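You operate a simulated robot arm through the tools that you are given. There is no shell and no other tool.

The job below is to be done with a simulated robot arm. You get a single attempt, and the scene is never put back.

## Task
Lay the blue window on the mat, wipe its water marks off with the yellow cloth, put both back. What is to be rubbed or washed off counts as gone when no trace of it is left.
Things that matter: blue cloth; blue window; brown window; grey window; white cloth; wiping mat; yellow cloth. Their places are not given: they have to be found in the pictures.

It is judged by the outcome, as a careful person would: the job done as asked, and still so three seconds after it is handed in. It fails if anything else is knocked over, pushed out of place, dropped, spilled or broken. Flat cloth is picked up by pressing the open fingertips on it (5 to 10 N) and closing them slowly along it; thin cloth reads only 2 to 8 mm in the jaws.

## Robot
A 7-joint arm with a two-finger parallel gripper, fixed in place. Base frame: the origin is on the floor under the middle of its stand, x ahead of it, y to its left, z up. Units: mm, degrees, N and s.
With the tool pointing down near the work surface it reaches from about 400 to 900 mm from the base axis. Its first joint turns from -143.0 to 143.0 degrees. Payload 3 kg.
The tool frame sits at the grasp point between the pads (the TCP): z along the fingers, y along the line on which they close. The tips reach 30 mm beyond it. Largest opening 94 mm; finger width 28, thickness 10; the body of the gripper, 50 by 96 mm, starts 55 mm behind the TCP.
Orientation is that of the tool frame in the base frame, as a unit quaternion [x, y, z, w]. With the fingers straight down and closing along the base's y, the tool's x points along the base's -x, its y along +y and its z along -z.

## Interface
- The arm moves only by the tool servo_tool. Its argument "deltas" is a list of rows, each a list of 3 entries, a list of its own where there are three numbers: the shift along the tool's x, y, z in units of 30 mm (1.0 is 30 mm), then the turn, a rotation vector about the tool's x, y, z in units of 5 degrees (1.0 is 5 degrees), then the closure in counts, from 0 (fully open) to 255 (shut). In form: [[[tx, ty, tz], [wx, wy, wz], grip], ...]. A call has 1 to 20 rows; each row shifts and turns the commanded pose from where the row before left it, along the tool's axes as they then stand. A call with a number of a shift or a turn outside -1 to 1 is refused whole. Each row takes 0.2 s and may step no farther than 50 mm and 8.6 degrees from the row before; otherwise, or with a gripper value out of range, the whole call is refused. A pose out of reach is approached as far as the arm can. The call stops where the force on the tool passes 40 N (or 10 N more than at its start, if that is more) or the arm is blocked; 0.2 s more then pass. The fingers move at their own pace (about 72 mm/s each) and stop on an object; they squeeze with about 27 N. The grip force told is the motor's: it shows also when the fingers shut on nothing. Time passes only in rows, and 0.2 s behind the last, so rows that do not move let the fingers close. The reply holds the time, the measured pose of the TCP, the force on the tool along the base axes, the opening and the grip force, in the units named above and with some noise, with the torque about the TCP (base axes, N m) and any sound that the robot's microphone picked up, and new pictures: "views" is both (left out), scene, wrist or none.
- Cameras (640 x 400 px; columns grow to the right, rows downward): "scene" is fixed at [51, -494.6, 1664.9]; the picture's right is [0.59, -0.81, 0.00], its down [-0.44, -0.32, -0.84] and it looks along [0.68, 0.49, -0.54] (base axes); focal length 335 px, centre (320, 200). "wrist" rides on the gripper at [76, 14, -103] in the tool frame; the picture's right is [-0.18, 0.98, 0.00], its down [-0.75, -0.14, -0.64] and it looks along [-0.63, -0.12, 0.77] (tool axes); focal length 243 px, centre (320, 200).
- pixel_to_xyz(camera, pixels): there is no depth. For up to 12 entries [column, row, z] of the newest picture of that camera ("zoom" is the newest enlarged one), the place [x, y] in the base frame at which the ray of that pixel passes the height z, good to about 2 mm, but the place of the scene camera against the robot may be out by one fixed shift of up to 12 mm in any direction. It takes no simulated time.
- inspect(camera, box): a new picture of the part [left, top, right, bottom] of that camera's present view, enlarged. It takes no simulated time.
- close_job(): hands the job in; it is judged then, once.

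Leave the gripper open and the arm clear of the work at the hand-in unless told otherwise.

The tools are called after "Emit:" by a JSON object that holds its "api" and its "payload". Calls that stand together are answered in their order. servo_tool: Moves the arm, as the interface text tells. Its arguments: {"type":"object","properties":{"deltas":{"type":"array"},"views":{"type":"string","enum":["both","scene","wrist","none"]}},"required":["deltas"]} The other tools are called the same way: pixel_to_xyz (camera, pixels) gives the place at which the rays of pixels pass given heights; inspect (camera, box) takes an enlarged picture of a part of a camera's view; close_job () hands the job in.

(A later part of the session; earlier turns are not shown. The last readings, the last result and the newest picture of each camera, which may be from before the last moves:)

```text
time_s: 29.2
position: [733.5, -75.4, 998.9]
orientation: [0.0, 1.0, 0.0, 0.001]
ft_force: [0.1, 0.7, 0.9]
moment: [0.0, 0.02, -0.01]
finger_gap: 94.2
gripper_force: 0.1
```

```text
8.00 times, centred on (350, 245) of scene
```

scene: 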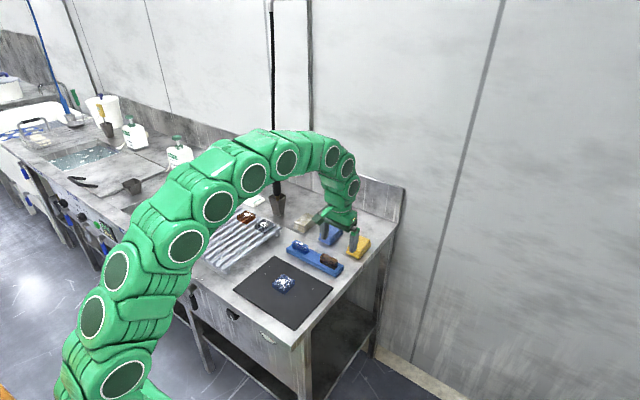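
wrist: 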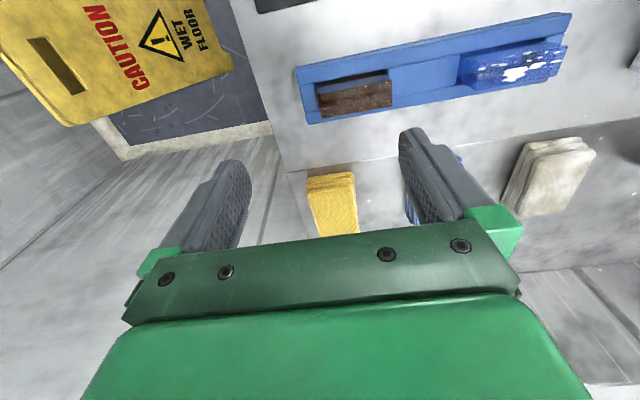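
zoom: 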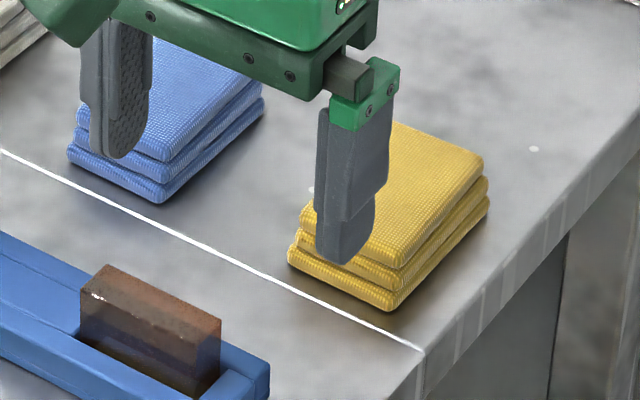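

The yellow cloth is a folded pad about 80 (x) × 49 (y) × 25 mm, centre about (856, -78), top about 896, clear of the blue cloth by some 60 mm. It can be taken by its long sides. I move over it to about (852, -78.5, 955) with open fingers.

Emit:
{"api": "servo_tool", "payload": {"deltas": [[[-0.9875, -0.025, 0], [0, 0, 0], 0], [[-0.9875, -0.025, 0], [0, 0, 0], 0], [[-0.9875, -0.025, 0], [0, 0, 0], 0], [[-0.9875, -0.025, 0], [0, 0, 0], 0], [[0, 0, 0.73], [0, 0, 0], 0], [[0, 0, 0.73], [0, 0, 0], 0], [[0, 0, 0], [0, 0, 0], 0]]}}

Emit:
{"api": "inspect", "payload": {"camera": "wrist", "box": [200, 70, 440, 220]}}

Emit:
{"api": "inspect", "payload": {"camera": "scene", "box": [310, 220, 390, 270]}}

```text
time_s: 30.8
position: [850.1, -76.9, 956.5]
orientation: [-0.001, 1.0, 0.0, 0.001]
ft_force: [0.2, -0.3, -0.3]
moment: [0.01, 0.0, -0.01]
finger_gap: 94.0
gripper_force: 0.0
```

scene: 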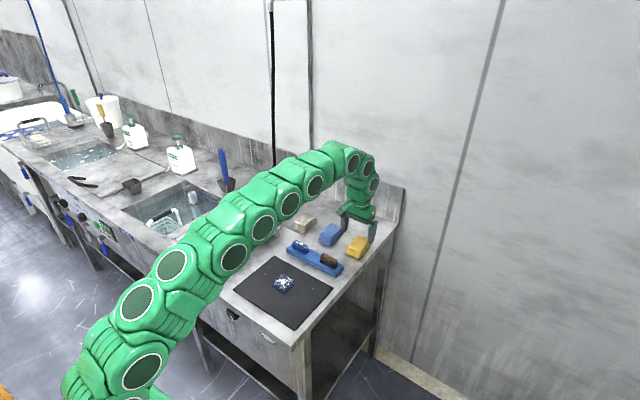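
wrist: 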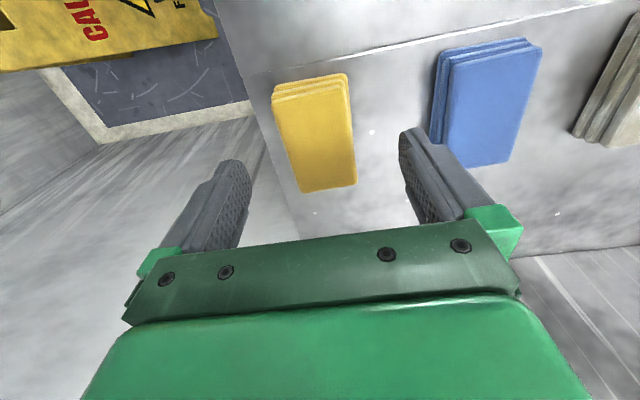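

```text
2.67 times, centred on (320, 145) of wrist
```

zoom: 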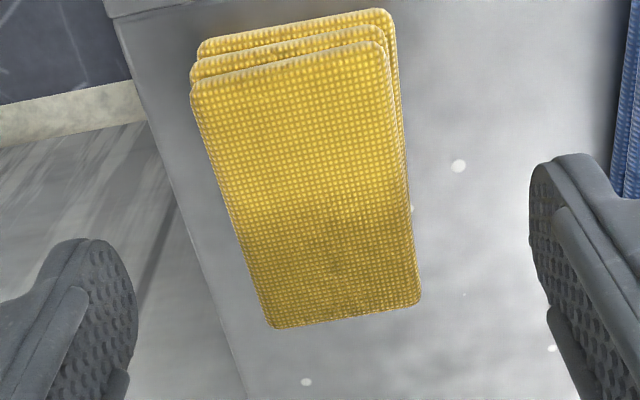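

```text
8.00 times, centred on (350, 245) of scene
```

zoom: 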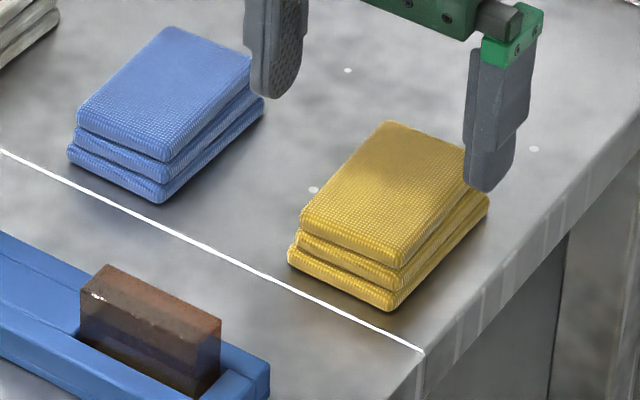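

I compute the cloth's top corners from this closer view.

Emit:
{"api": "pixel_to_xyz", "payload": {"camera": "wrist", "pixels": [[272, 103.75, 895], [343.6, 85.75, 895], [301.25, 192.6, 895], [357.9, 183.6, 895], [350, 150, 895], [286, 150, 895]]}}

```text
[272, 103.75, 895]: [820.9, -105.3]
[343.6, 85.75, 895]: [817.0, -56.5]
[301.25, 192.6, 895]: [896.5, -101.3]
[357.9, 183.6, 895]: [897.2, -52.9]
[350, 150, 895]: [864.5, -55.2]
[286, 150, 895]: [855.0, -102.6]
```

The cloth's centre is about (857, -79), turned about 2.7°; width about 48.5 mm. I turn the tool by the same 2.7°, centre over it, descend to z 909 (tips at 879, 9 mm above the cloth's underside) and close slowly on its sides.

Emit:
{"api": "servo_tool", "payload": {"deltas": [[[-0.23, -0.07, 0], [0, 0, -0.54], 0], [[0, 0, 0.53], [0, 0, 0], 0], [[0, 0, 0.53], [0, 0, 0], 0], [[0, 0, 0.52], [0, 0, 0], 0], [[0, 0, 0], [0, 0, 0], 0], [[0, 0, 0], [0, 0, 0], 60], [[0, 0, 0], [0, 0, 0], 95], [[0, 0, 0], [0, 0, 0], 110], [[0, 0, 0], [0, 0, 0], 120], [[0, 0, 0], [0, 0, 0], 130], [[0, 0, 0], [0, 0, 0], 140], [[0, 0, 0], [0, 0, 0], 150]]}}

Emit:
{"api": "inspect", "payload": {"camera": "scene", "box": [310, 220, 390, 270]}}

```text
time_s: 33.4
position: [858.8, -78.8, 909.6]
orientation: [-0.023, 1.0, 0.0, 0.002]
ft_force: [0.0, 0.1, 0.5]
moment: [-0.01, -0.02, -0.06]
finger_gap: 55.8
gripper_force: 26.8
```

scene: 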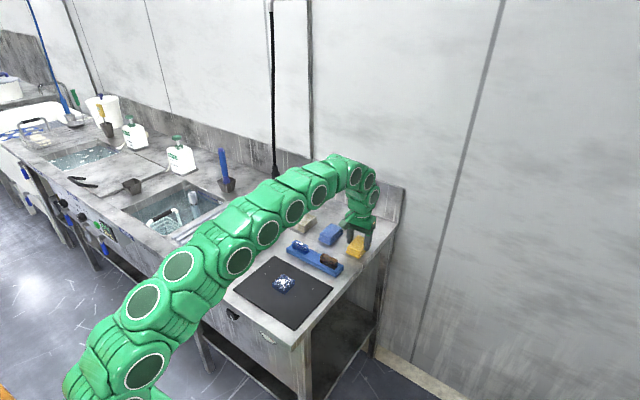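
wrist: 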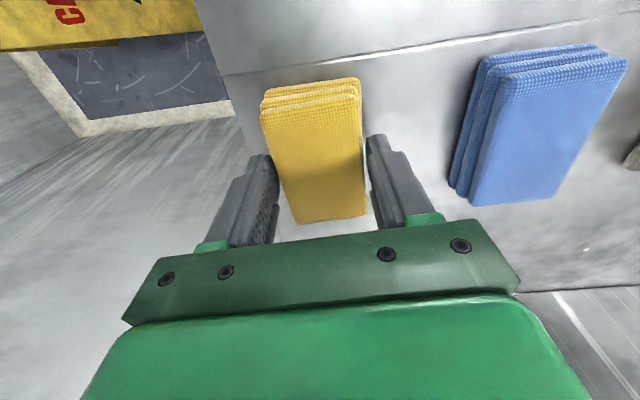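

```text
8.00 times, centred on (350, 245) of scene
```

zoom: 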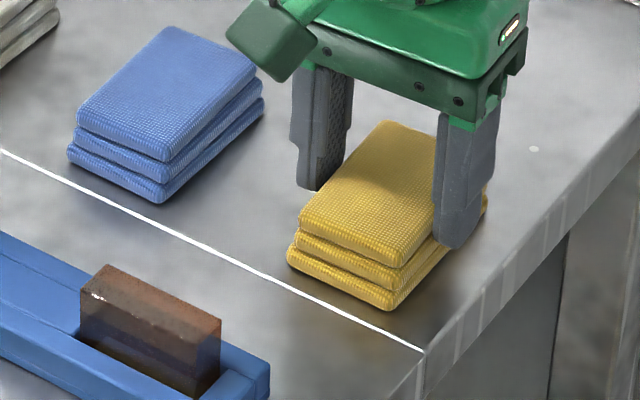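

The fingers stopped at 55.8 mm with 26.8 N: the pad is held. The rest TCP here is (858.8, -78.8, 909.6), its home. I finish squeezing and lift 40 mm slowly to test the hold.

Emit:
{"api": "servo_tool", "payload": {"deltas": [[[0, 0, 0], [0, 0, 0], 200], [[0, 0, 0], [0, 0, 0], 255], [[0, 0, -0.2], [0, 0, 0], 255], [[0, 0, -0.4], [0, 0, 0], 255], [[0, 0, -0.8], [0, 0, 0], 255], [[0, 0, 0], [0, 0, 0], 255]]}}

Emit:
{"api": "inspect", "payload": {"camera": "scene", "box": [310, 220, 390, 270]}}

Emit:
{"api": "inspect", "payload": {"camera": "wrist", "box": [200, 70, 440, 220]}}

```text
time_s: 34.8
position: [858.9, -79.8, 951.1]
orientation: [-0.024, 1.0, -0.001, 0.002]
ft_force: [0.2, -0.2, -0.8]
moment: [0.02, 0.01, 0.03]
finger_gap: 55.7
gripper_force: 26.9
```

scene: 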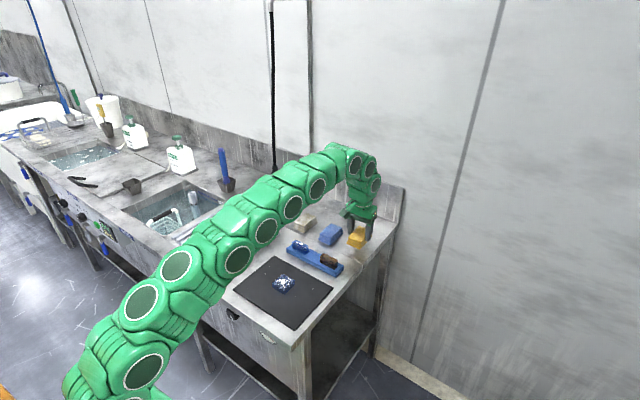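
wrist: 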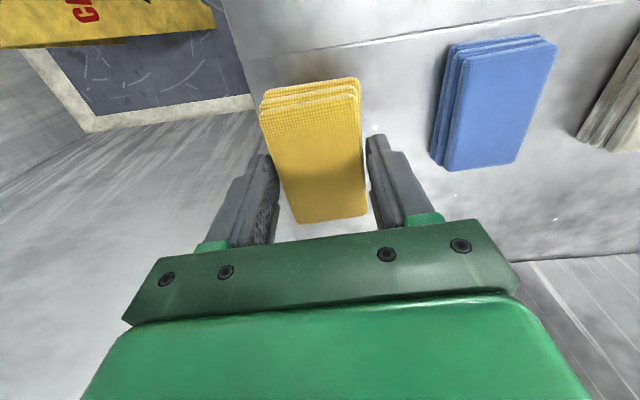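

```text
8.00 times, centred on (350, 245) of scene
```

zoom: 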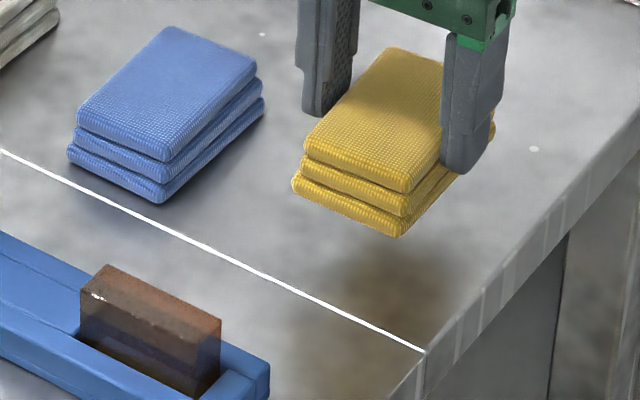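

```text
2.67 times, centred on (320, 145) of wrist
```

zoom: 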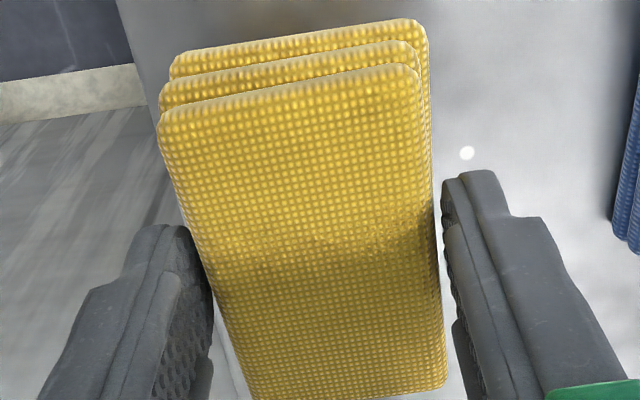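

The whole pad lifted as one piece. Its underside is about 39–40 mm below the TCP (9 mm below the tips). I lift to z ≈ 1000, undo the 2.7° turn, and carry it over the window at (570, 21).

Emit:
{"api": "servo_tool", "payload": {"deltas": [[[0, 0, -0.8], [0, 0, 0], 255], [[0, 0, -0.8], [0, 0, 0.54], 255], [[0.963, 0.337, 0], [0, 0, 0], 255], [[0.963, 0.337, 0], [0, 0, 0], 255], [[0.963, 0.337, 0], [0, 0, 0], 255], [[0.963, 0.337, 0], [0, 0, 0], 255], [[0.963, 0.337, 0], [0, 0, 0], 255], [[0.963, 0.337, 0], [0, 0, 0], 255], [[0.963, 0.337, 0], [0, 0, 0], 255], [[0.963, 0.337, 0], [0, 0, 0], 255], [[0.963, 0.337, 0], [0, 0, 0], 255], [[0.963, 0.337, 0], [0, 0, 0], 255], [[0, 0, 0], [0, 0, 0], 255]]}}

```text
time_s: 37.6
position: [569.7, 22.3, 997.9]
orientation: [0.0, 1.0, 0.0, 0.001]
ft_force: [0.2, 0.5, -0.3]
moment: [0.05, 0.01, -0.01]
finger_gap: 55.0
gripper_force: 26.5
```

scene: 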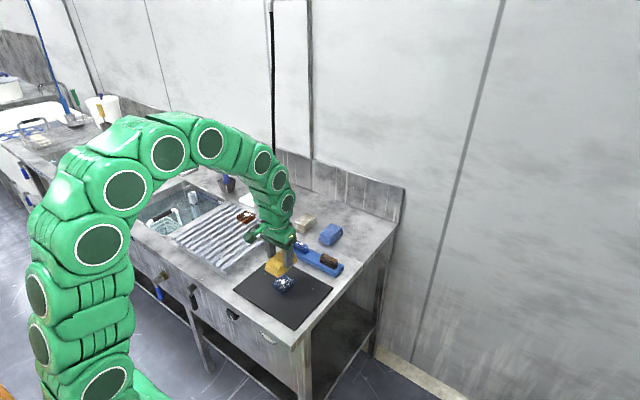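
wrist: 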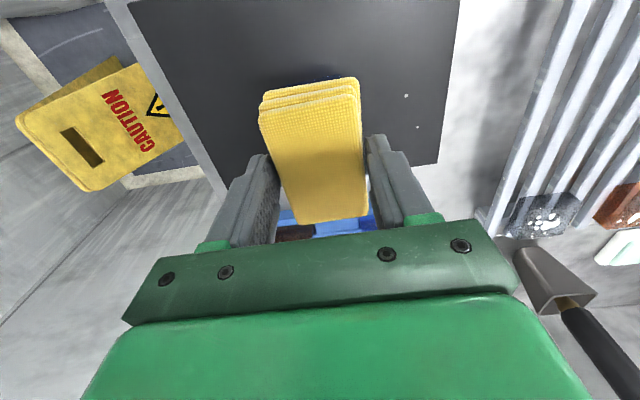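

Positioned over the window. I descend to z ≈ 937 and then feel for contact (expected near 931).

Emit:
{"api": "servo_tool", "payload": {"deltas": [[[0, 0, 0.8], [0, 0, 0], 255], [[0, 0, 0.8], [0, 0, 0], 255], [[0, 0, 0.43], [0, 0, 0], 255], [[0, 0, 0], [0, 0, 0], 255]], "views": "none"}}

Emit:
{"api": "servo_tool", "payload": {"deltas": [[[0, 0, 0.04], [0, 0, 0], 255], [[0, 0, 0.04], [0, 0, 0], 255], [[0, 0, 0], [0, 0, 0], 255]], "views": "none"}}

Emit:
{"api": "servo_tool", "payload": {"deltas": [[[0, 0, 0.04], [0, 0, 0], 255], [[0, 0, 0.04], [0, 0, 0], 255], [[0, 0, 0], [0, 0, 0], 255]], "views": "none"}}

```text
time_s: 38.6
position: [569.6, 21.5, 936.6]
orientation: [-0.001, 1.0, 0.0, 0.002]
ft_force: [0.8, 0.3, -0.4]
moment: [0.01, 0.0, -0.01]
finger_gap: 55.0
gripper_force: 26.5
```

```text
time_s: 39.4
position: [569.6, 21.2, 934.8]
orientation: [0.001, 1.0, -0.001, 0.002]
ft_force: [-0.7, -1.8, 9.5]
moment: [-0.09, 0.01, -0.02]
finger_gap: 55.1
gripper_force: 27.2
```

```text
time_s: 40.2
position: [569.2, 21.2, 934.0]
orientation: [0.0, 1.0, 0.0, 0.002]
ft_force: [1.1, 0.1, 38.7]
moment: [-0.04, -0.09, -0.03]
finger_gap: 55.0
gripper_force: 27.4
```

Contact near z 935; the last step pressed to 38.7 N, so I back off 2.4 mm to about 9 N, then make gentle strokes along x (±18 mm).

Emit:
{"api": "servo_tool", "payload": {"deltas": [[[0, 0, -0.08], [0, 0, 0], 255], [[0, 0, 0], [0, 0, 0], 255]], "views": "none"}}

Emit:
{"api": "servo_tool", "payload": {"deltas": [[[0.2, 0, 0], [0, 0, 0], 255], [[0.2, 0, 0], [0, 0, 0], 255], [[0.2, 0, 0], [0, 0, 0], 255]], "views": "both"}}

```text
time_s: 40.8
position: [569.2, 21.8, 934.7]
orientation: [0.0, 1.0, 0.0, 0.0]
ft_force: [0.9, 0.7, -0.8]
moment: [0.0, 0.01, 0.03]
finger_gap: 54.8
gripper_force: 27.5
```

```text
time_s: 41.6
position: [551.4, 21.5, 935.1]
orientation: [0.0, 1.0, 0.0, 0.001]
ft_force: [-0.1, 0.4, 0.5]
moment: [-0.03, 0.03, 0.0]
finger_gap: 54.9
gripper_force: 27.3
```

scene: 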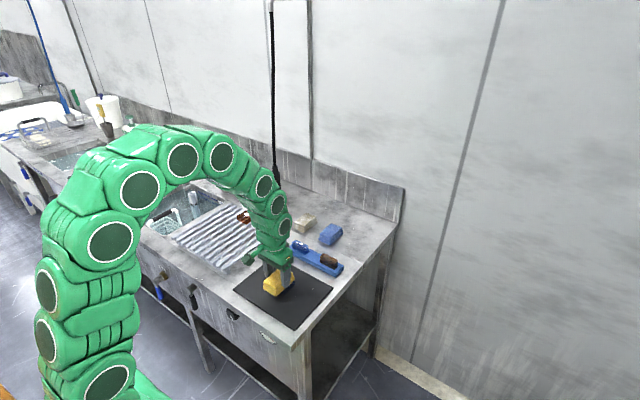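
wrist: 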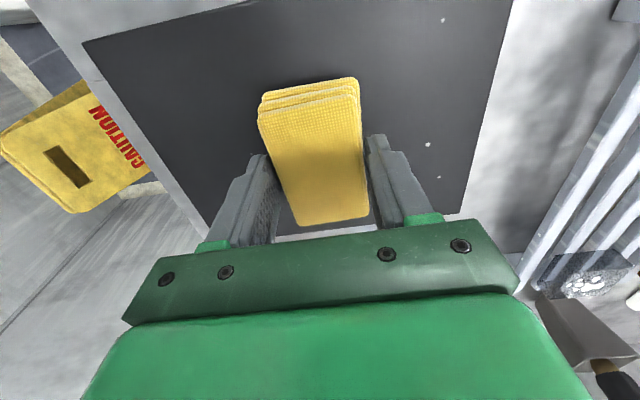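

The force dropped to about 0, so the pad is just off the surface. I go back over the centre and lower in 0.7 mm steps to find about 8 N.

Emit:
{"api": "servo_tool", "payload": {"deltas": [[[-0.3, 0, 0], [0, 0, 0], 255], [[-0.3, 0, 0], [0, 0, 0], 255], [[0, 0, 0.025], [0, 0, 0], 255], [[0, 0, 0], [0, 0, 0], 255]], "views": "none"}}

Emit:
{"api": "servo_tool", "payload": {"deltas": [[[0, 0, 0.025], [0, 0, 0], 255], [[0, 0, 0], [0, 0, 0], 255]], "views": "none"}}

```text
time_s: 42.6
position: [569.3, 21.1, 934.2]
orientation: [0.0, 1.0, 0.0, 0.003]
ft_force: [-0.3, 0.3, -0.9]
moment: [0.0, 0.01, 0.03]
finger_gap: 55.2
gripper_force: 26.6
```

```text
time_s: 43.2
position: [570.1, 21.2, 933.3]
orientation: [-0.001, 1.0, 0.0, 0.002]
ft_force: [0.3, -0.7, 2.8]
moment: [-0.01, -0.08, -0.01]
finger_gap: 55.1
gripper_force: 26.5
```

Contact again at 933.3 (2.8 N). I lower 0.5 mm more for about 8 N and check.

Emit:
{"api": "servo_tool", "payload": {"deltas": [[[0, 0, 0.016], [0, 0, 0], 255], [[0, 0, 0], [0, 0, 0], 255]], "views": "none"}}

```text
time_s: 43.8
position: [568.7, 21.5, 933.9]
orientation: [0.0, 1.0, 0.0, 0.002]
ft_force: [-1.0, -2.8, 18.5]
moment: [-0.08, 0.02, -0.01]
finger_gap: 55.2
gripper_force: 26.8
```

18.5 N: stiff. I back off 0.3 mm and read again.

Emit:
{"api": "servo_tool", "payload": {"deltas": [[[0, 0, -0.009], [0, 0, 0], 255], [[0, 0, 0], [0, 0, 0], 255]], "views": "none"}}

```text
time_s: 44.4
position: [567.6, 21.5, 933.4]
orientation: [0.001, 1.0, 0.0, 0.002]
ft_force: [2.6, -0.6, 15.1]
moment: [-0.05, -0.19, -0.01]
finger_gap: 55.1
gripper_force: 27.1
```

15 N is moderate. I make a first stroke of 18 mm toward -x and read the force and pictures.

Emit:
{"api": "servo_tool", "payload": {"deltas": [[[0.2, 0, 0], [0, 0, 0], 255], [[0.2, 0, 0], [0, 0, 0], 255], [[0.2, 0, 0], [0, 0, 0], 255]], "views": "none"}}

Emit:
{"api": "servo_tool", "payload": {"deltas": [[[-0.2, 0, 0], [0, 0, 0], 255], [[-0.2, 0, 0], [0, 0, 0], 255], [[-0.2, 0, 0], [0, 0, 0], 255], [[-0.2, 0, 0], [0, 0, 0], 255], [[-0.2, 0, 0], [0, 0, 0], 255], [[-0.2, 0, 0], [0, 0, 0], 255]], "views": "both"}}

```text
time_s: 45.2
position: [552.3, 22.4, 932.7]
orientation: [0.001, 1.0, 0.0, 0.003]
ft_force: [8.0, 1.3, 18.1]
moment: [-0.01, -0.65, 0.03]
finger_gap: 54.9
gripper_force: 27.0
```

```text
time_s: 46.6
position: [586.7, 21.0, 933.0]
orientation: [0.0, 1.0, 0.0, 0.002]
ft_force: [-10.5, 0.4, 24.6]
moment: [0.01, 0.76, 0.0]
finger_gap: 55.1
gripper_force: 27.1
```

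scene: 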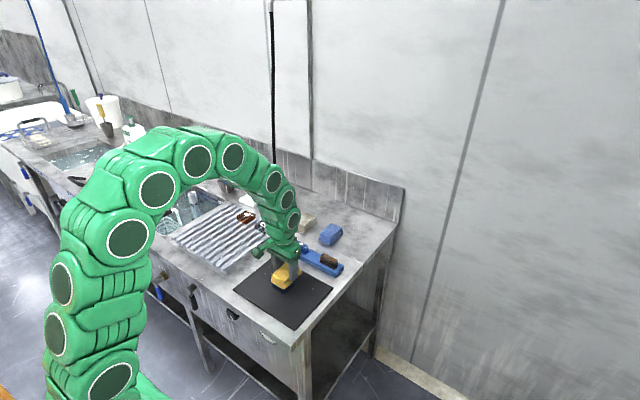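
wrist: 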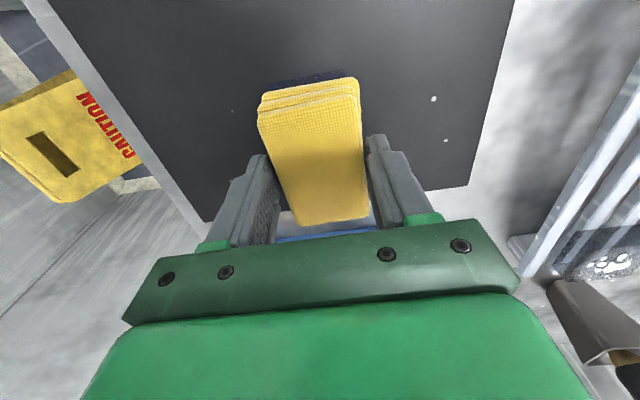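

Friction about 10 N at 20–25 N normal; the window's near edge still shows at (305,78), so it stays put while the cloth slides. I now do a stroke pattern covering the full surface: x strokes at y offsets 0, +12 and -12 mm.

Emit:
{"api": "servo_tool", "payload": {"deltas": [[[0.3, 0, 0], [0, 0, 0], 255], [[0.3, 0, 0], [0, 0, 0], 255], [[0.3, 0, 0], [0, 0, 0], 255], [[0.3, 0, 0], [0, 0, 0], 255], [[0, 0.2, 0], [0, 0, 0], 255], [[0, 0.2, 0], [0, 0, 0], 255], [[-0.3, 0, 0], [0, 0, 0], 255], [[-0.3, 0, 0], [0, 0, 0], 255], [[-0.3, 0, 0], [0, 0, 0], 255], [[-0.3, 0, 0], [0, 0, 0], 255], [[0, -0.2, 0], [0, 0, 0], 255], [[0, -0.2, 0], [0, 0, 0], 255], [[0, -0.2, 0], [0, 0, 0], 255], [[0, -0.2, 0], [0, 0, 0], 255], [[0.3, 0, 0], [0, 0, 0], 255], [[0.3, 0, 0], [0, 0, 0], 255], [[0.3, 0, 0], [0, 0, 0], 255], [[0.3, 0, 0], [0, 0, 0], 255], [[0, 0.2, 0], [0, 0, 0], 255], [[0, 0.2, 0], [0, 0, 0], 255]]}}

```text
time_s: 50.8
position: [551.2, 21.0, 932.8]
orientation: [0.0, 1.0, 0.001, 0.001]
ft_force: [1.4, -3.9, 11.5]
moment: [-0.23, -0.25, -0.07]
finger_gap: 55.0
gripper_force: 26.8
```

scene: 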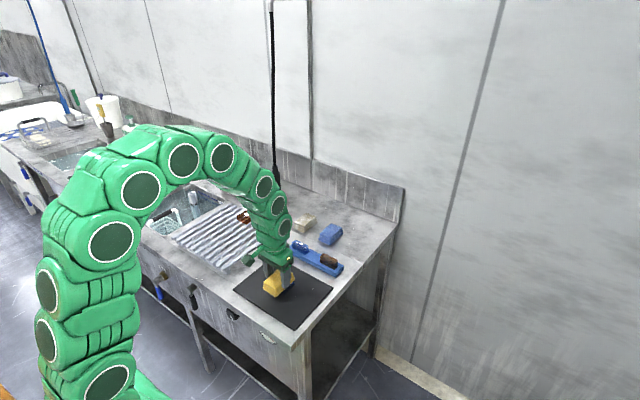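
wrist: 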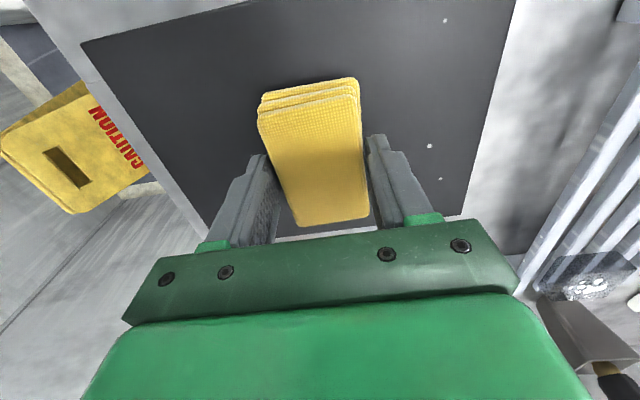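

I lift the cloth 45 mm and shift it aside by 90 mm in +y to look at the window.

Emit:
{"api": "servo_tool", "payload": {"deltas": [[[0, 0, -0.75], [0, 0, 0], 255], [[0, 0, -0.75], [0, 0, 0], 255], [[0, 1, 0], [0, 0, 0], 255], [[0, 1, 0], [0, 0, 0], 255], [[0, 1, 0], [0, 0, 0], 255], [[0, 0, 0], [0, 0, 0], 255]]}}

Emit:
{"api": "inspect", "payload": {"camera": "scene", "box": [250, 260, 330, 310]}}

Emit:
{"api": "inspect", "payload": {"camera": "wrist", "box": [130, 70, 290, 170]}}

```text
time_s: 52.2
position: [551.1, 110.9, 978.7]
orientation: [0.0, 1.0, 0.0, 0.002]
ft_force: [0.0, -1.0, -0.5]
moment: [0.01, 0.03, -0.02]
finger_gap: 55.2
gripper_force: 26.9
```

scene: 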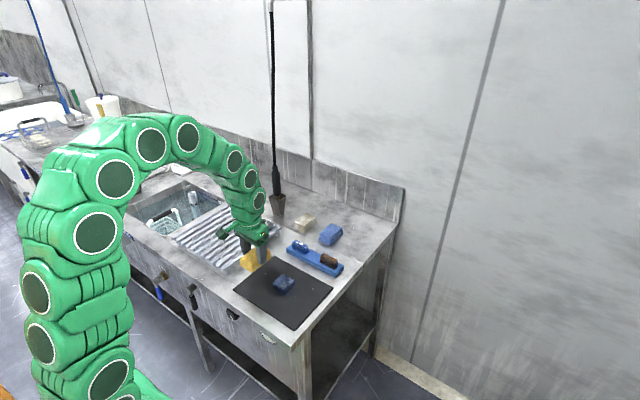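
wrist: 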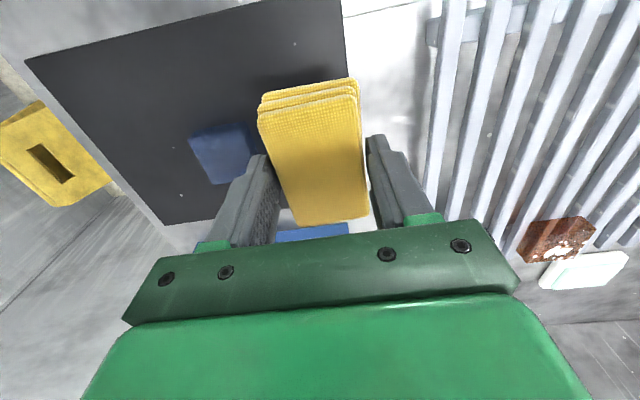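

```text
8.00 times, centred on (290, 285) of scene
```

zoom: 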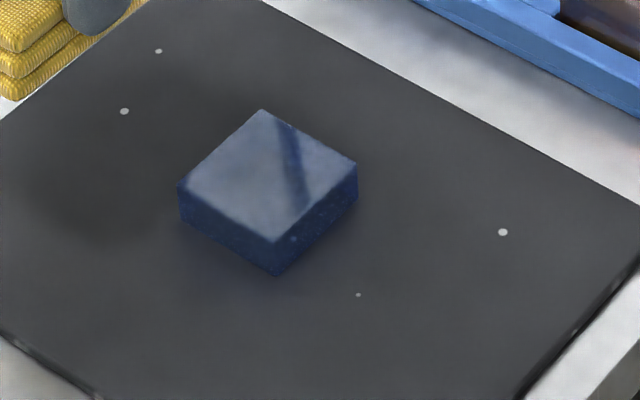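

```text
4.00 times, centred on (210, 120) of wrist
```

zoom: 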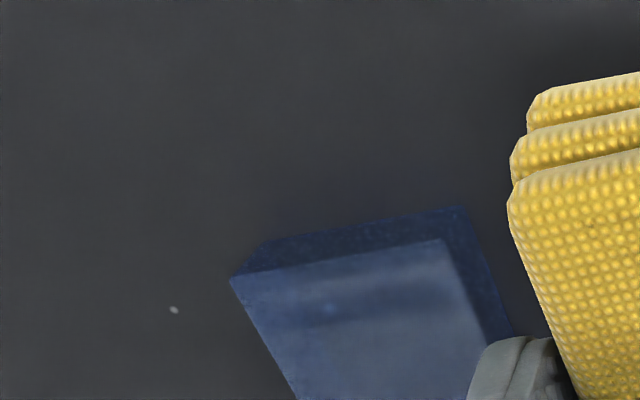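

The marks look gone, but a faint light dot shows at about (212,148) in the wrist view; I check more closely. I shift the gripper another bit so the finger doesn't hide the window.

Emit:
{"api": "servo_tool", "payload": {"deltas": [[[0.5, 0.7, 0], [0, 0, 0], 255], [[0.5, 0.7, 0], [0, 0, 0], 255], [[0, 0, 0], [0, 0, 0], 255]]}}

Emit:
{"api": "inspect", "payload": {"camera": "scene", "box": [267, 268, 299, 288]}}

Emit:
{"api": "inspect", "payload": {"camera": "wrist", "box": [110, 130, 206, 210]}}

```text
time_s: 53.0
position: [521.3, 155.2, 977.0]
orientation: [0.0, 1.0, 0.0, 0.001]
ft_force: [-0.2, 0.4, -0.8]
moment: [-0.01, 0.0, 0.01]
finger_gap: 55.0
gripper_force: 26.9
```

scene: 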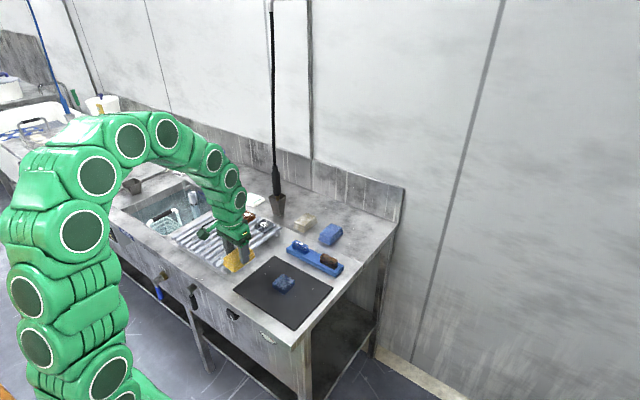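
wrist: 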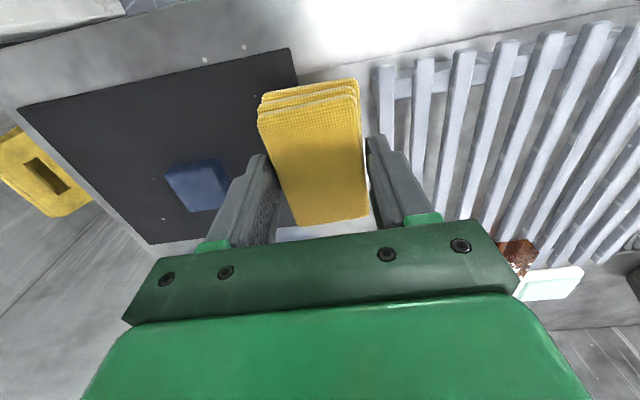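

```text
16.00 times, centred on (283, 278) of scene
```

zoom: 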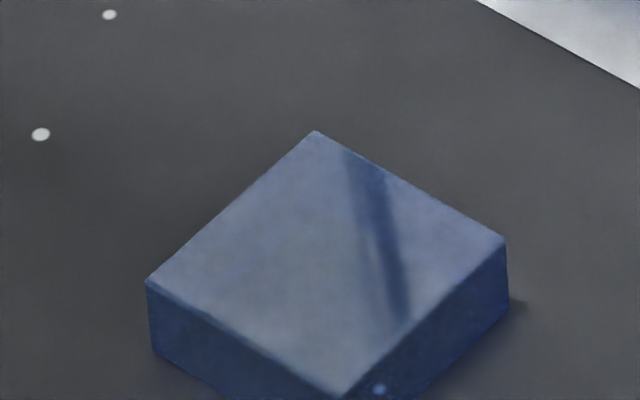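

```text
5.00 times, centred on (158, 170) of wrist
```

zoom: 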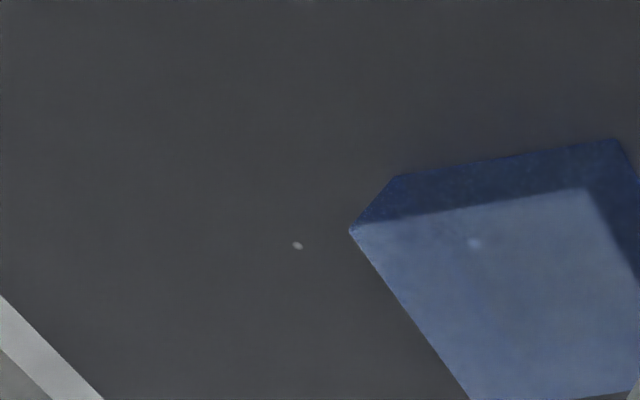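

A faint dot shows in both cameras (wrist about (189,178.6), scene about (286.6,289.8)). I test whether it lies on the mat below (z 871, seen through the glass; the mat has specks) or on the window's top (z 891).

Emit:
{"api": "pixel_to_xyz", "payload": {"camera": "wrist", "pixels": [[189, 178.6, 871], [189, 178.6, 891], [164, 176, 891], [164, 176, 871]]}}

Emit:
{"api": "pixel_to_xyz", "payload": {"camera": "scene", "pixels": [[286.6, 289.75, 871], [286.6, 289.75, 881], [286.6, 289.75, 891], [272.2, 283.1, 891], [282.7, 273.7, 891], [294.5, 280.5, 891], [284.3, 290.3, 891]]}}

```text
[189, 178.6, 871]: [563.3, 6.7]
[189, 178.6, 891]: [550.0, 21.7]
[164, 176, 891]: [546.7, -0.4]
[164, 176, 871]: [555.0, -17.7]
```

```text
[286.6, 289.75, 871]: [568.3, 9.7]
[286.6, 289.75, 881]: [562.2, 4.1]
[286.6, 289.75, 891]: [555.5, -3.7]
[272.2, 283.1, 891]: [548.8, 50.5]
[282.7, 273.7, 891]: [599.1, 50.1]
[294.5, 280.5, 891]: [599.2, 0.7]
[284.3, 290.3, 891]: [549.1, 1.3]
```

At z 871 both cameras agree (about (563, 7)), so the dot is a speck of the mat seen through the glass, not a mark. The window looks clean, but to leave no trace I'll do a second round. I bring the cloth back over the window and down to contact.

Emit:
{"api": "servo_tool", "payload": {"deltas": [[[-0.324, -0.895, 0], [0, 0, 0], 255], [[-0.324, -0.895, 0], [0, 0, 0], 255], [[-0.324, -0.895, 0], [0, 0, 0], 255], [[-0.324, -0.895, 0], [0, 0, 0], 255], [[-0.324, -0.895, 0], [0, 0, 0], 255], [[0, 0, 0.7], [0, 0, 0], 255], [[0, 0, 0.65], [0, 0, 0], 255], [[0, 0, 0], [0, 0, 0], 255]], "views": "none"}}

Emit:
{"api": "servo_tool", "payload": {"deltas": [[[0, 0, 0.07], [0, 0, 0], 255], [[0, 0, 0], [0, 0, 0], 255]], "views": "none"}}

```text
time_s: 54.8
position: [568.7, 18.8, 937.5]
orientation: [0.0, 1.0, 0.0, 0.001]
ft_force: [0.5, -0.1, -0.9]
moment: [-0.01, 0.0, 0.0]
finger_gap: 55.0
gripper_force: 26.2
```

```text
time_s: 55.4
position: [568.8, 19.7, 934.9]
orientation: [0.0, 1.0, 0.0, 0.002]
ft_force: [-0.4, -0.1, -0.8]
moment: [-0.02, 0.01, 0.03]
finger_gap: 55.2
gripper_force: 26.7
```

At 934.9, not yet in contact. Lowering by small steps.

Emit:
{"api": "servo_tool", "payload": {"deltas": [[[0, 0, 0.04], [0, 0, 0], 255], [[0, 0, 0], [0, 0, 0], 255]], "views": "none"}}

Emit:
{"api": "servo_tool", "payload": {"deltas": [[[0, 0, 0.015], [0, 0, 0], 255], [[0, 0, 0], [0, 0, 0], 255]], "views": "none"}}

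```text
time_s: 56.0
position: [568.8, 19.3, 934.2]
orientation: [0.0, 1.0, 0.0, 0.002]
ft_force: [-0.7, 0.1, -1.7]
moment: [0.0, 0.01, 0.0]
finger_gap: 55.1
gripper_force: 26.4
```

```text
time_s: 56.6
position: [569.4, 19.3, 933.9]
orientation: [0.0, 1.0, 0.001, 0.003]
ft_force: [-0.1, -0.4, -0.5]
moment: [0.03, 0.02, 0.01]
finger_gap: 55.0
gripper_force: 26.9
```

Emit:
{"api": "servo_tool", "payload": {"deltas": [[[0, 0, 0.025], [0, 0, 0], 255], [[0, 0, 0], [0, 0, 0], 255]], "views": "none"}}

Emit:
{"api": "servo_tool", "payload": {"deltas": [[[0, 0, 0.012], [0, 0, 0], 255], [[0, 0, 0], [0, 0, 0], 255]], "views": "none"}}

```text
time_s: 57.2
position: [568.8, 20.2, 931.5]
orientation: [0.0, 1.0, 0.001, 0.001]
ft_force: [-0.5, 0.1, 1.3]
moment: [0.02, 0.04, 0.0]
finger_gap: 55.3
gripper_force: 26.9
```

```text
time_s: 57.8
position: [569.5, 18.7, 932.9]
orientation: [0.0, 1.0, 0.0, 0.002]
ft_force: [-1.6, 2.4, 13.4]
moment: [0.14, 0.08, 0.02]
finger_gap: 55.0
gripper_force: 27.1
```

Contact at 13 N. I do the second pattern: x strokes at y offsets 0, +14, -14 mm with ±22 mm travel.

Emit:
{"api": "servo_tool", "payload": {"deltas": [[[0.37, 0, 0], [0, 0, 0], 255], [[0.37, 0, 0], [0, 0, 0], 255], [[-0.37, 0, 0], [0, 0, 0], 255], [[-0.37, 0, 0], [0, 0, 0], 255], [[-0.37, 0, 0], [0, 0, 0], 255], [[-0.37, 0, 0], [0, 0, 0], 255], [[0, 0.23, 0], [0, 0, 0], 255], [[0, 0.23, 0], [0, 0, 0], 255], [[0.37, 0, 0], [0, 0, 0], 255], [[0.37, 0, 0], [0, 0, 0], 255], [[0.37, 0, 0], [0, 0, 0], 255], [[0.37, 0, 0], [0, 0, 0], 255], [[0, -0.31, 0], [0, 0, 0], 255], [[0, -0.31, 0], [0, 0, 0], 255], [[0, -0.3, 0], [0, 0, 0], 255], [[-0.37, 0, 0], [0, 0, 0], 255], [[-0.37, 0, 0], [0, 0, 0], 255], [[-0.37, 0, 0], [0, 0, 0], 255], [[-0.37, 0, 0], [0, 0, 0], 255], [[0, 0, 0], [0, 0, 0], 255]], "views": "wrist"}}

Emit:
{"api": "servo_tool", "payload": {"deltas": [[[0, 0.23, 0], [0, 0, 0], 255], [[0, 0.23, 0], [0, 0, 0], 255], [[0.37, 0, 0], [0, 0, 0], 255], [[0.37, 0, 0], [0, 0, 0], 255], [[0, 0.4, 0], [0, 0, 0], 255], [[0, -0.4, 0], [0, 0, 0], 255], [[0, -0.4, 0], [0, 0, 0], 255], [[0, 0.4, 0], [0, 0, 0], 255], [[0, 0, 0], [0, 0, 0], 255]], "views": "none"}}

```text
time_s: 62.0
position: [593.1, 5.3, 931.5]
orientation: [0.0, 1.0, 0.0, 0.002]
ft_force: [-3.6, 0.0, 8.7]
moment: [0.14, 0.3, 0.0]
finger_gap: 55.1
gripper_force: 27.0
```

wrist: 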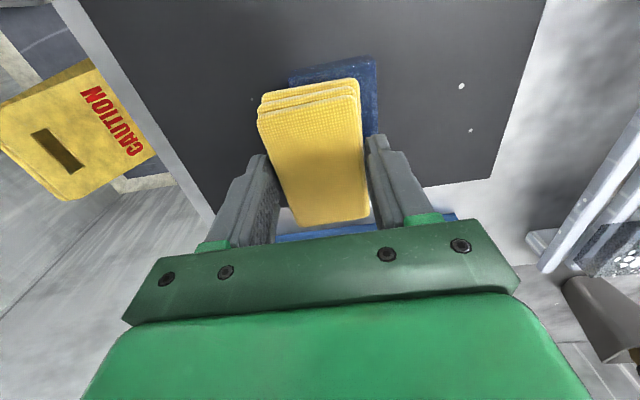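

```text
time_s: 64.0
position: [569.9, 18.2, 932.4]
orientation: [0.0, 1.0, 0.001, 0.001]
ft_force: [0.3, -2.0, 4.4]
moment: [-0.11, -0.07, -0.03]
finger_gap: 55.2
gripper_force: 27.0
```

The second round is done, contact kept to the end. I lift the cloth to z ≈ 1000 and start carrying it back toward its home, pausing aside to look at the window.

Emit:
{"api": "servo_tool", "payload": {"deltas": [[[0, 0, -0.6], [0, 0, 0], 255], [[0, 0, -0.85], [0, 0, 0], 255], [[0, 0, -0.8], [0, 0, 0], 255], [[-0.963, -0.323, 0], [0, 0, 0], 255], [[-0.963, -0.323, 0], [0, 0, 0], 255], [[-0.963, -0.323, 0], [0, 0, 0], 255], [[-0.963, -0.323, 0], [0, 0, 0], 255], [[-0.963, -0.323, 0], [0, 0, 0], 255], [[0, 0, 0], [0, 0, 0], 255]]}}

Emit:
{"api": "inspect", "payload": {"camera": "scene", "box": [263, 262, 303, 302]}}

Emit:
{"api": "inspect", "payload": {"camera": "wrist", "box": [330, 0, 490, 100]}}

```text
time_s: 66.0
position: [714.9, -29.7, 1000.1]
orientation: [0.0, 1.0, 0.001, 0.001]
ft_force: [-0.7, 0.4, -0.1]
moment: [0.01, -0.01, 0.0]
finger_gap: 55.0
gripper_force: 27.4
```

scene: 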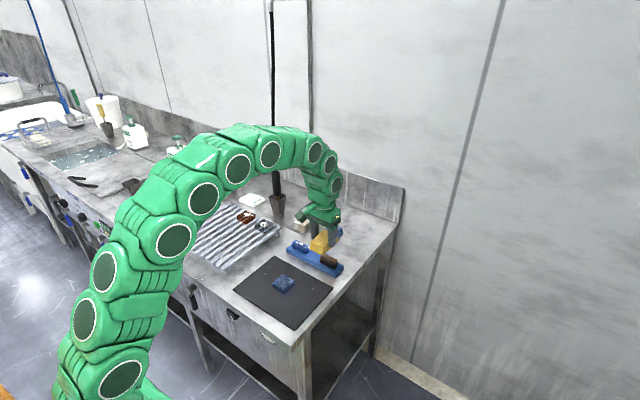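
wrist: 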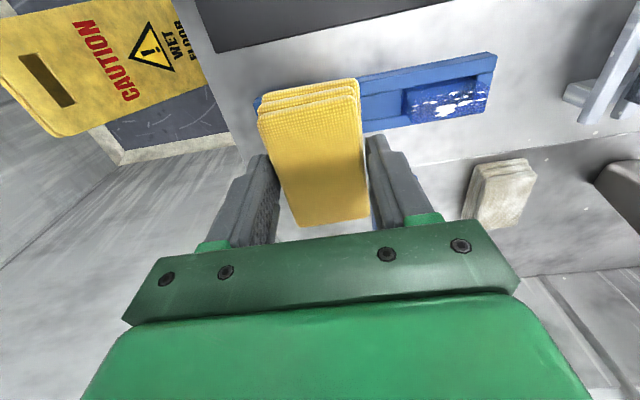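

```text
10.00 times, centred on (283, 282) of scene
```

zoom: 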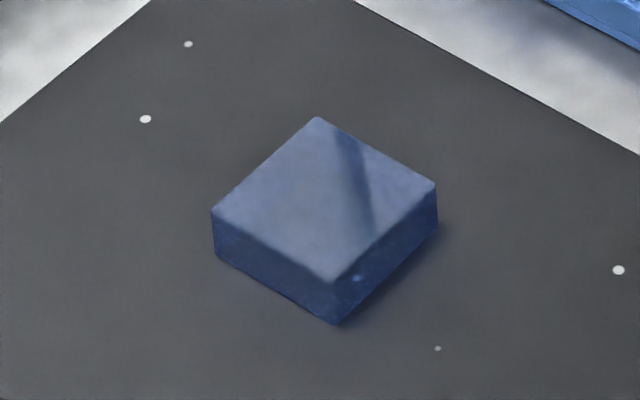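

```text
4.00 times, centred on (410, 50) of wrist
```

zoom: 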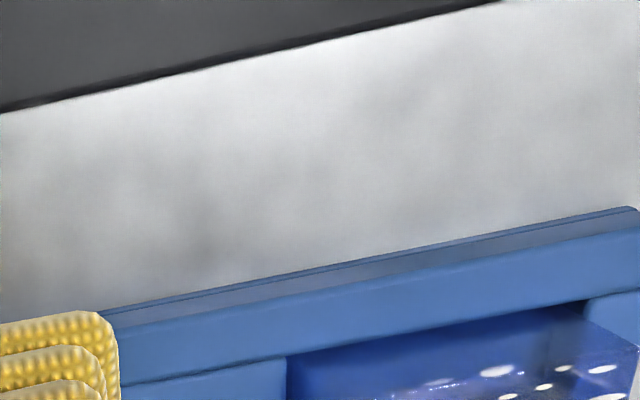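

The window is clean. I carry the cloth on to its home at (858.8, -78.8), restoring the 2.7° turn, staying at z ≈ 1000.

Emit:
{"api": "servo_tool", "payload": {"deltas": [[[-0.96, -0.327, 0], [0, 0, 0], 255], [[-0.96, -0.327, 0], [0, 0, 0], 255], [[-0.96, -0.327, 0], [0, 0, 0], 255], [[-0.96, -0.327, 0], [0, 0, 0], 255], [[-0.96, -0.327, 0], [0, 0, 0], 255], [[0, 0, 0], [0, 0, -0.54], 255], [[0, 0, 0.8], [0, 0, 0], 255], [[0, 0, 0.8], [0, 0, 0], 255], [[0, 0, 0], [0, 0, 0], 255]]}}

Emit:
{"api": "inspect", "payload": {"camera": "scene", "box": [310, 220, 390, 270]}}

```text
time_s: 68.0
position: [858.5, -79.3, 954.3]
orientation: [-0.024, 1.0, 0.001, 0.001]
ft_force: [0.0, -0.4, 0.5]
moment: [-0.02, 0.02, 0.0]
finger_gap: 55.4
gripper_force: 26.8
```

scene: 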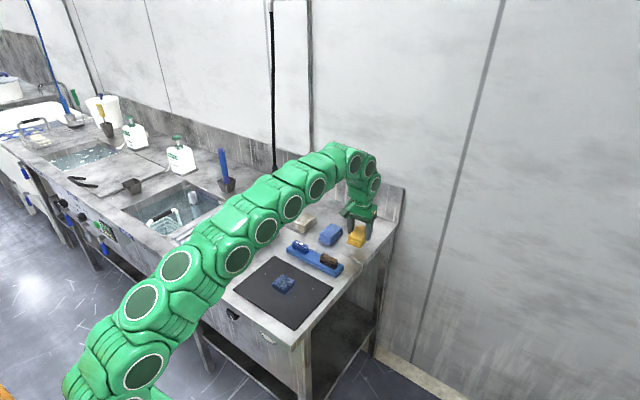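
wrist: 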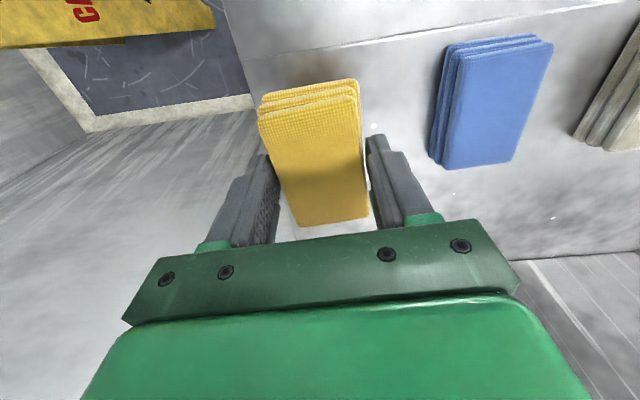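

```text
8.00 times, centred on (350, 245) of scene
```

zoom: 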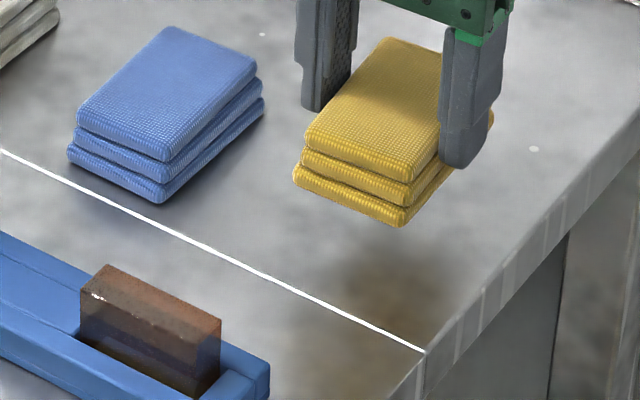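

Directly above its home. I descend to about 912, then feel for the bench.

Emit:
{"api": "servo_tool", "payload": {"deltas": [[[0, 0, 0.6], [0, 0, 0], 255], [[0, 0, 0.6], [0, 0, 0], 255], [[0, 0, 0.2], [0, 0, 0], 255], [[0, 0, 0], [0, 0, 0], 255]], "views": "none"}}

Emit:
{"api": "servo_tool", "payload": {"deltas": [[[0, 0, 0.06], [0, 0, 0], 255], [[0, 0, 0], [0, 0, 0], 255]], "views": "none"}}

Emit:
{"api": "servo_tool", "payload": {"deltas": [[[0, 0, 0.03], [0, 0, 0], 255], [[0, 0, 0], [0, 0, 0], 255]], "views": "none"}}

```text
time_s: 69.0
position: [859.5, -78.4, 909.3]
orientation: [-0.022, 1.0, 0.0, 0.002]
ft_force: [-0.4, 0.7, -0.8]
moment: [0.02, 0.0, -0.04]
finger_gap: 54.9
gripper_force: 26.9
```

```text
time_s: 69.6
position: [857.9, -79.7, 909.1]
orientation: [-0.023, 1.0, -0.001, 0.002]
ft_force: [-0.3, 0.7, -0.9]
moment: [-0.02, -0.02, 0.0]
finger_gap: 55.2
gripper_force: 26.8
```

```text
time_s: 70.2
position: [858.5, -79.0, 907.1]
orientation: [-0.023, 1.0, 0.0, 0.002]
ft_force: [-0.9, 0.0, -1.0]
moment: [-0.03, 0.04, -0.01]
finger_gap: 55.1
gripper_force: 26.8
```

No contact yet at 907. I continue in small steps.

Emit:
{"api": "servo_tool", "payload": {"deltas": [[[0, 0, 0.03], [0, 0, 0], 255], [[0, 0, 0], [0, 0, 0], 255]], "views": "none"}}

Emit:
{"api": "servo_tool", "payload": {"deltas": [[[0, 0, 0.03], [0, 0, 0], 255], [[0, 0, 0], [0, 0, 0], 255]], "views": "none"}}

Emit:
{"api": "servo_tool", "payload": {"deltas": [[[0, 0, 0.02], [0, 0, 0], 255], [[0, 0, 0], [0, 0, 0], 255]], "views": "none"}}

```text
time_s: 70.8
position: [859.4, -77.7, 907.8]
orientation: [-0.023, 1.0, 0.0, 0.001]
ft_force: [0.1, 0.0, -0.7]
moment: [0.0, 0.0, 0.03]
finger_gap: 55.0
gripper_force: 27.2
```

```text
time_s: 71.4
position: [858.0, -79.3, 906.7]
orientation: [-0.024, 1.0, -0.001, 0.002]
ft_force: [-0.8, 0.1, 1.4]
moment: [0.04, -0.1, -0.02]
finger_gap: 55.1
gripper_force: 27.0
```

```text
time_s: 72.0
position: [857.5, -78.6, 905.8]
orientation: [-0.024, 1.0, 0.0, 0.002]
ft_force: [-3.9, 0.3, 12.9]
moment: [0.09, 0.2, 0.05]
finger_gap: 55.1
gripper_force: 26.8
```

The cloth rests on the bench (13 N). I open the fingers and rise straight up, then look.

Emit:
{"api": "servo_tool", "payload": {"deltas": [[[0, 0, -0.015], [0, 0, 0], 255], [[0, 0, 0], [0, 0, 0], 100], [[0, 0, 0], [0, 0, 0], 50], [[0, 0, 0], [0, 0, 0], 0], [[0, 0, 0], [0, 0, 0], 0], [[0, 0, -0.6], [0, 0, 0], 0], [[0, 0, -0.9], [0, 0, 0], 0], [[0, 0, -0.9], [0, 0, 0], 0], [[0, 0, 0], [0, 0, 0.54], 0], [[0, 0, 0], [0, 0, 0], 0]]}}

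Emit:
{"api": "inspect", "payload": {"camera": "scene", "box": [310, 220, 390, 270]}}

Emit:
{"api": "inspect", "payload": {"camera": "wrist", "box": [200, 70, 440, 220]}}

```text
time_s: 74.2
position: [858.5, -78.7, 978.3]
orientation: [0.0, 1.0, 0.0, 0.001]
ft_force: [-0.5, 0.3, 1.0]
moment: [0.01, -0.01, 0.03]
finger_gap: 94.0
gripper_force: 0.1
```

scene: 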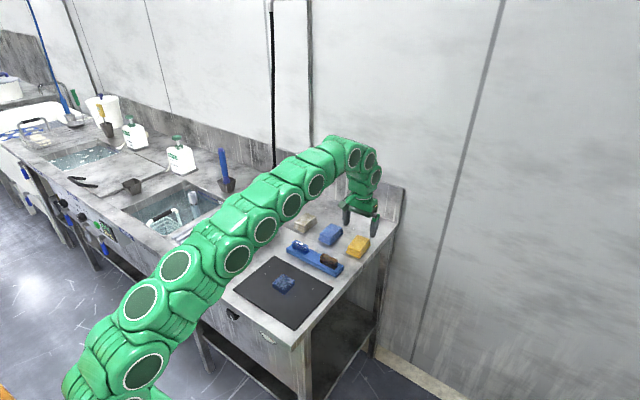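
wrist: 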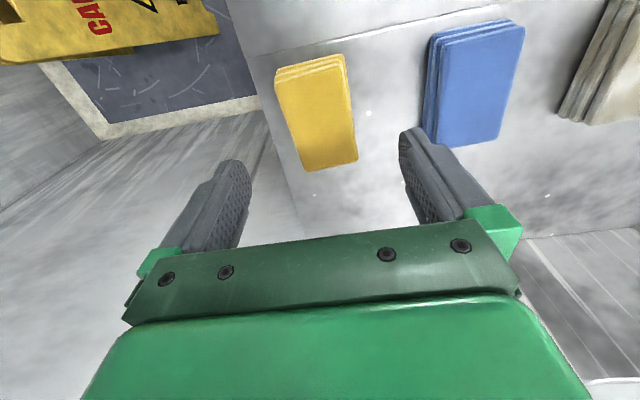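

```text
8.00 times, centred on (350, 245) of scene
```

zoom: 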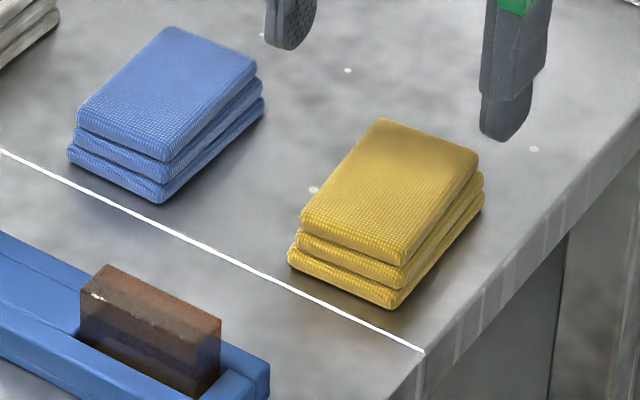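

```text
2.67 times, centred on (320, 145) of wrist
```

zoom: 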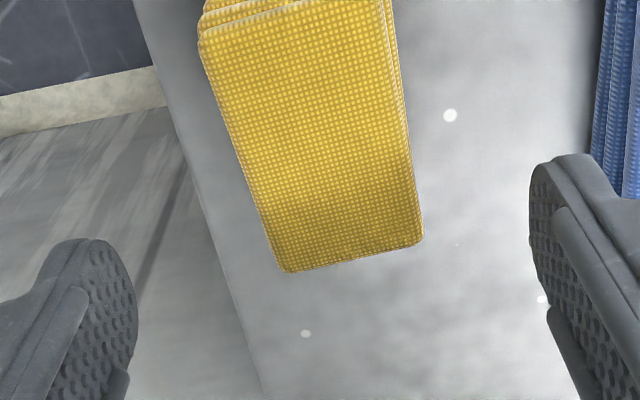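

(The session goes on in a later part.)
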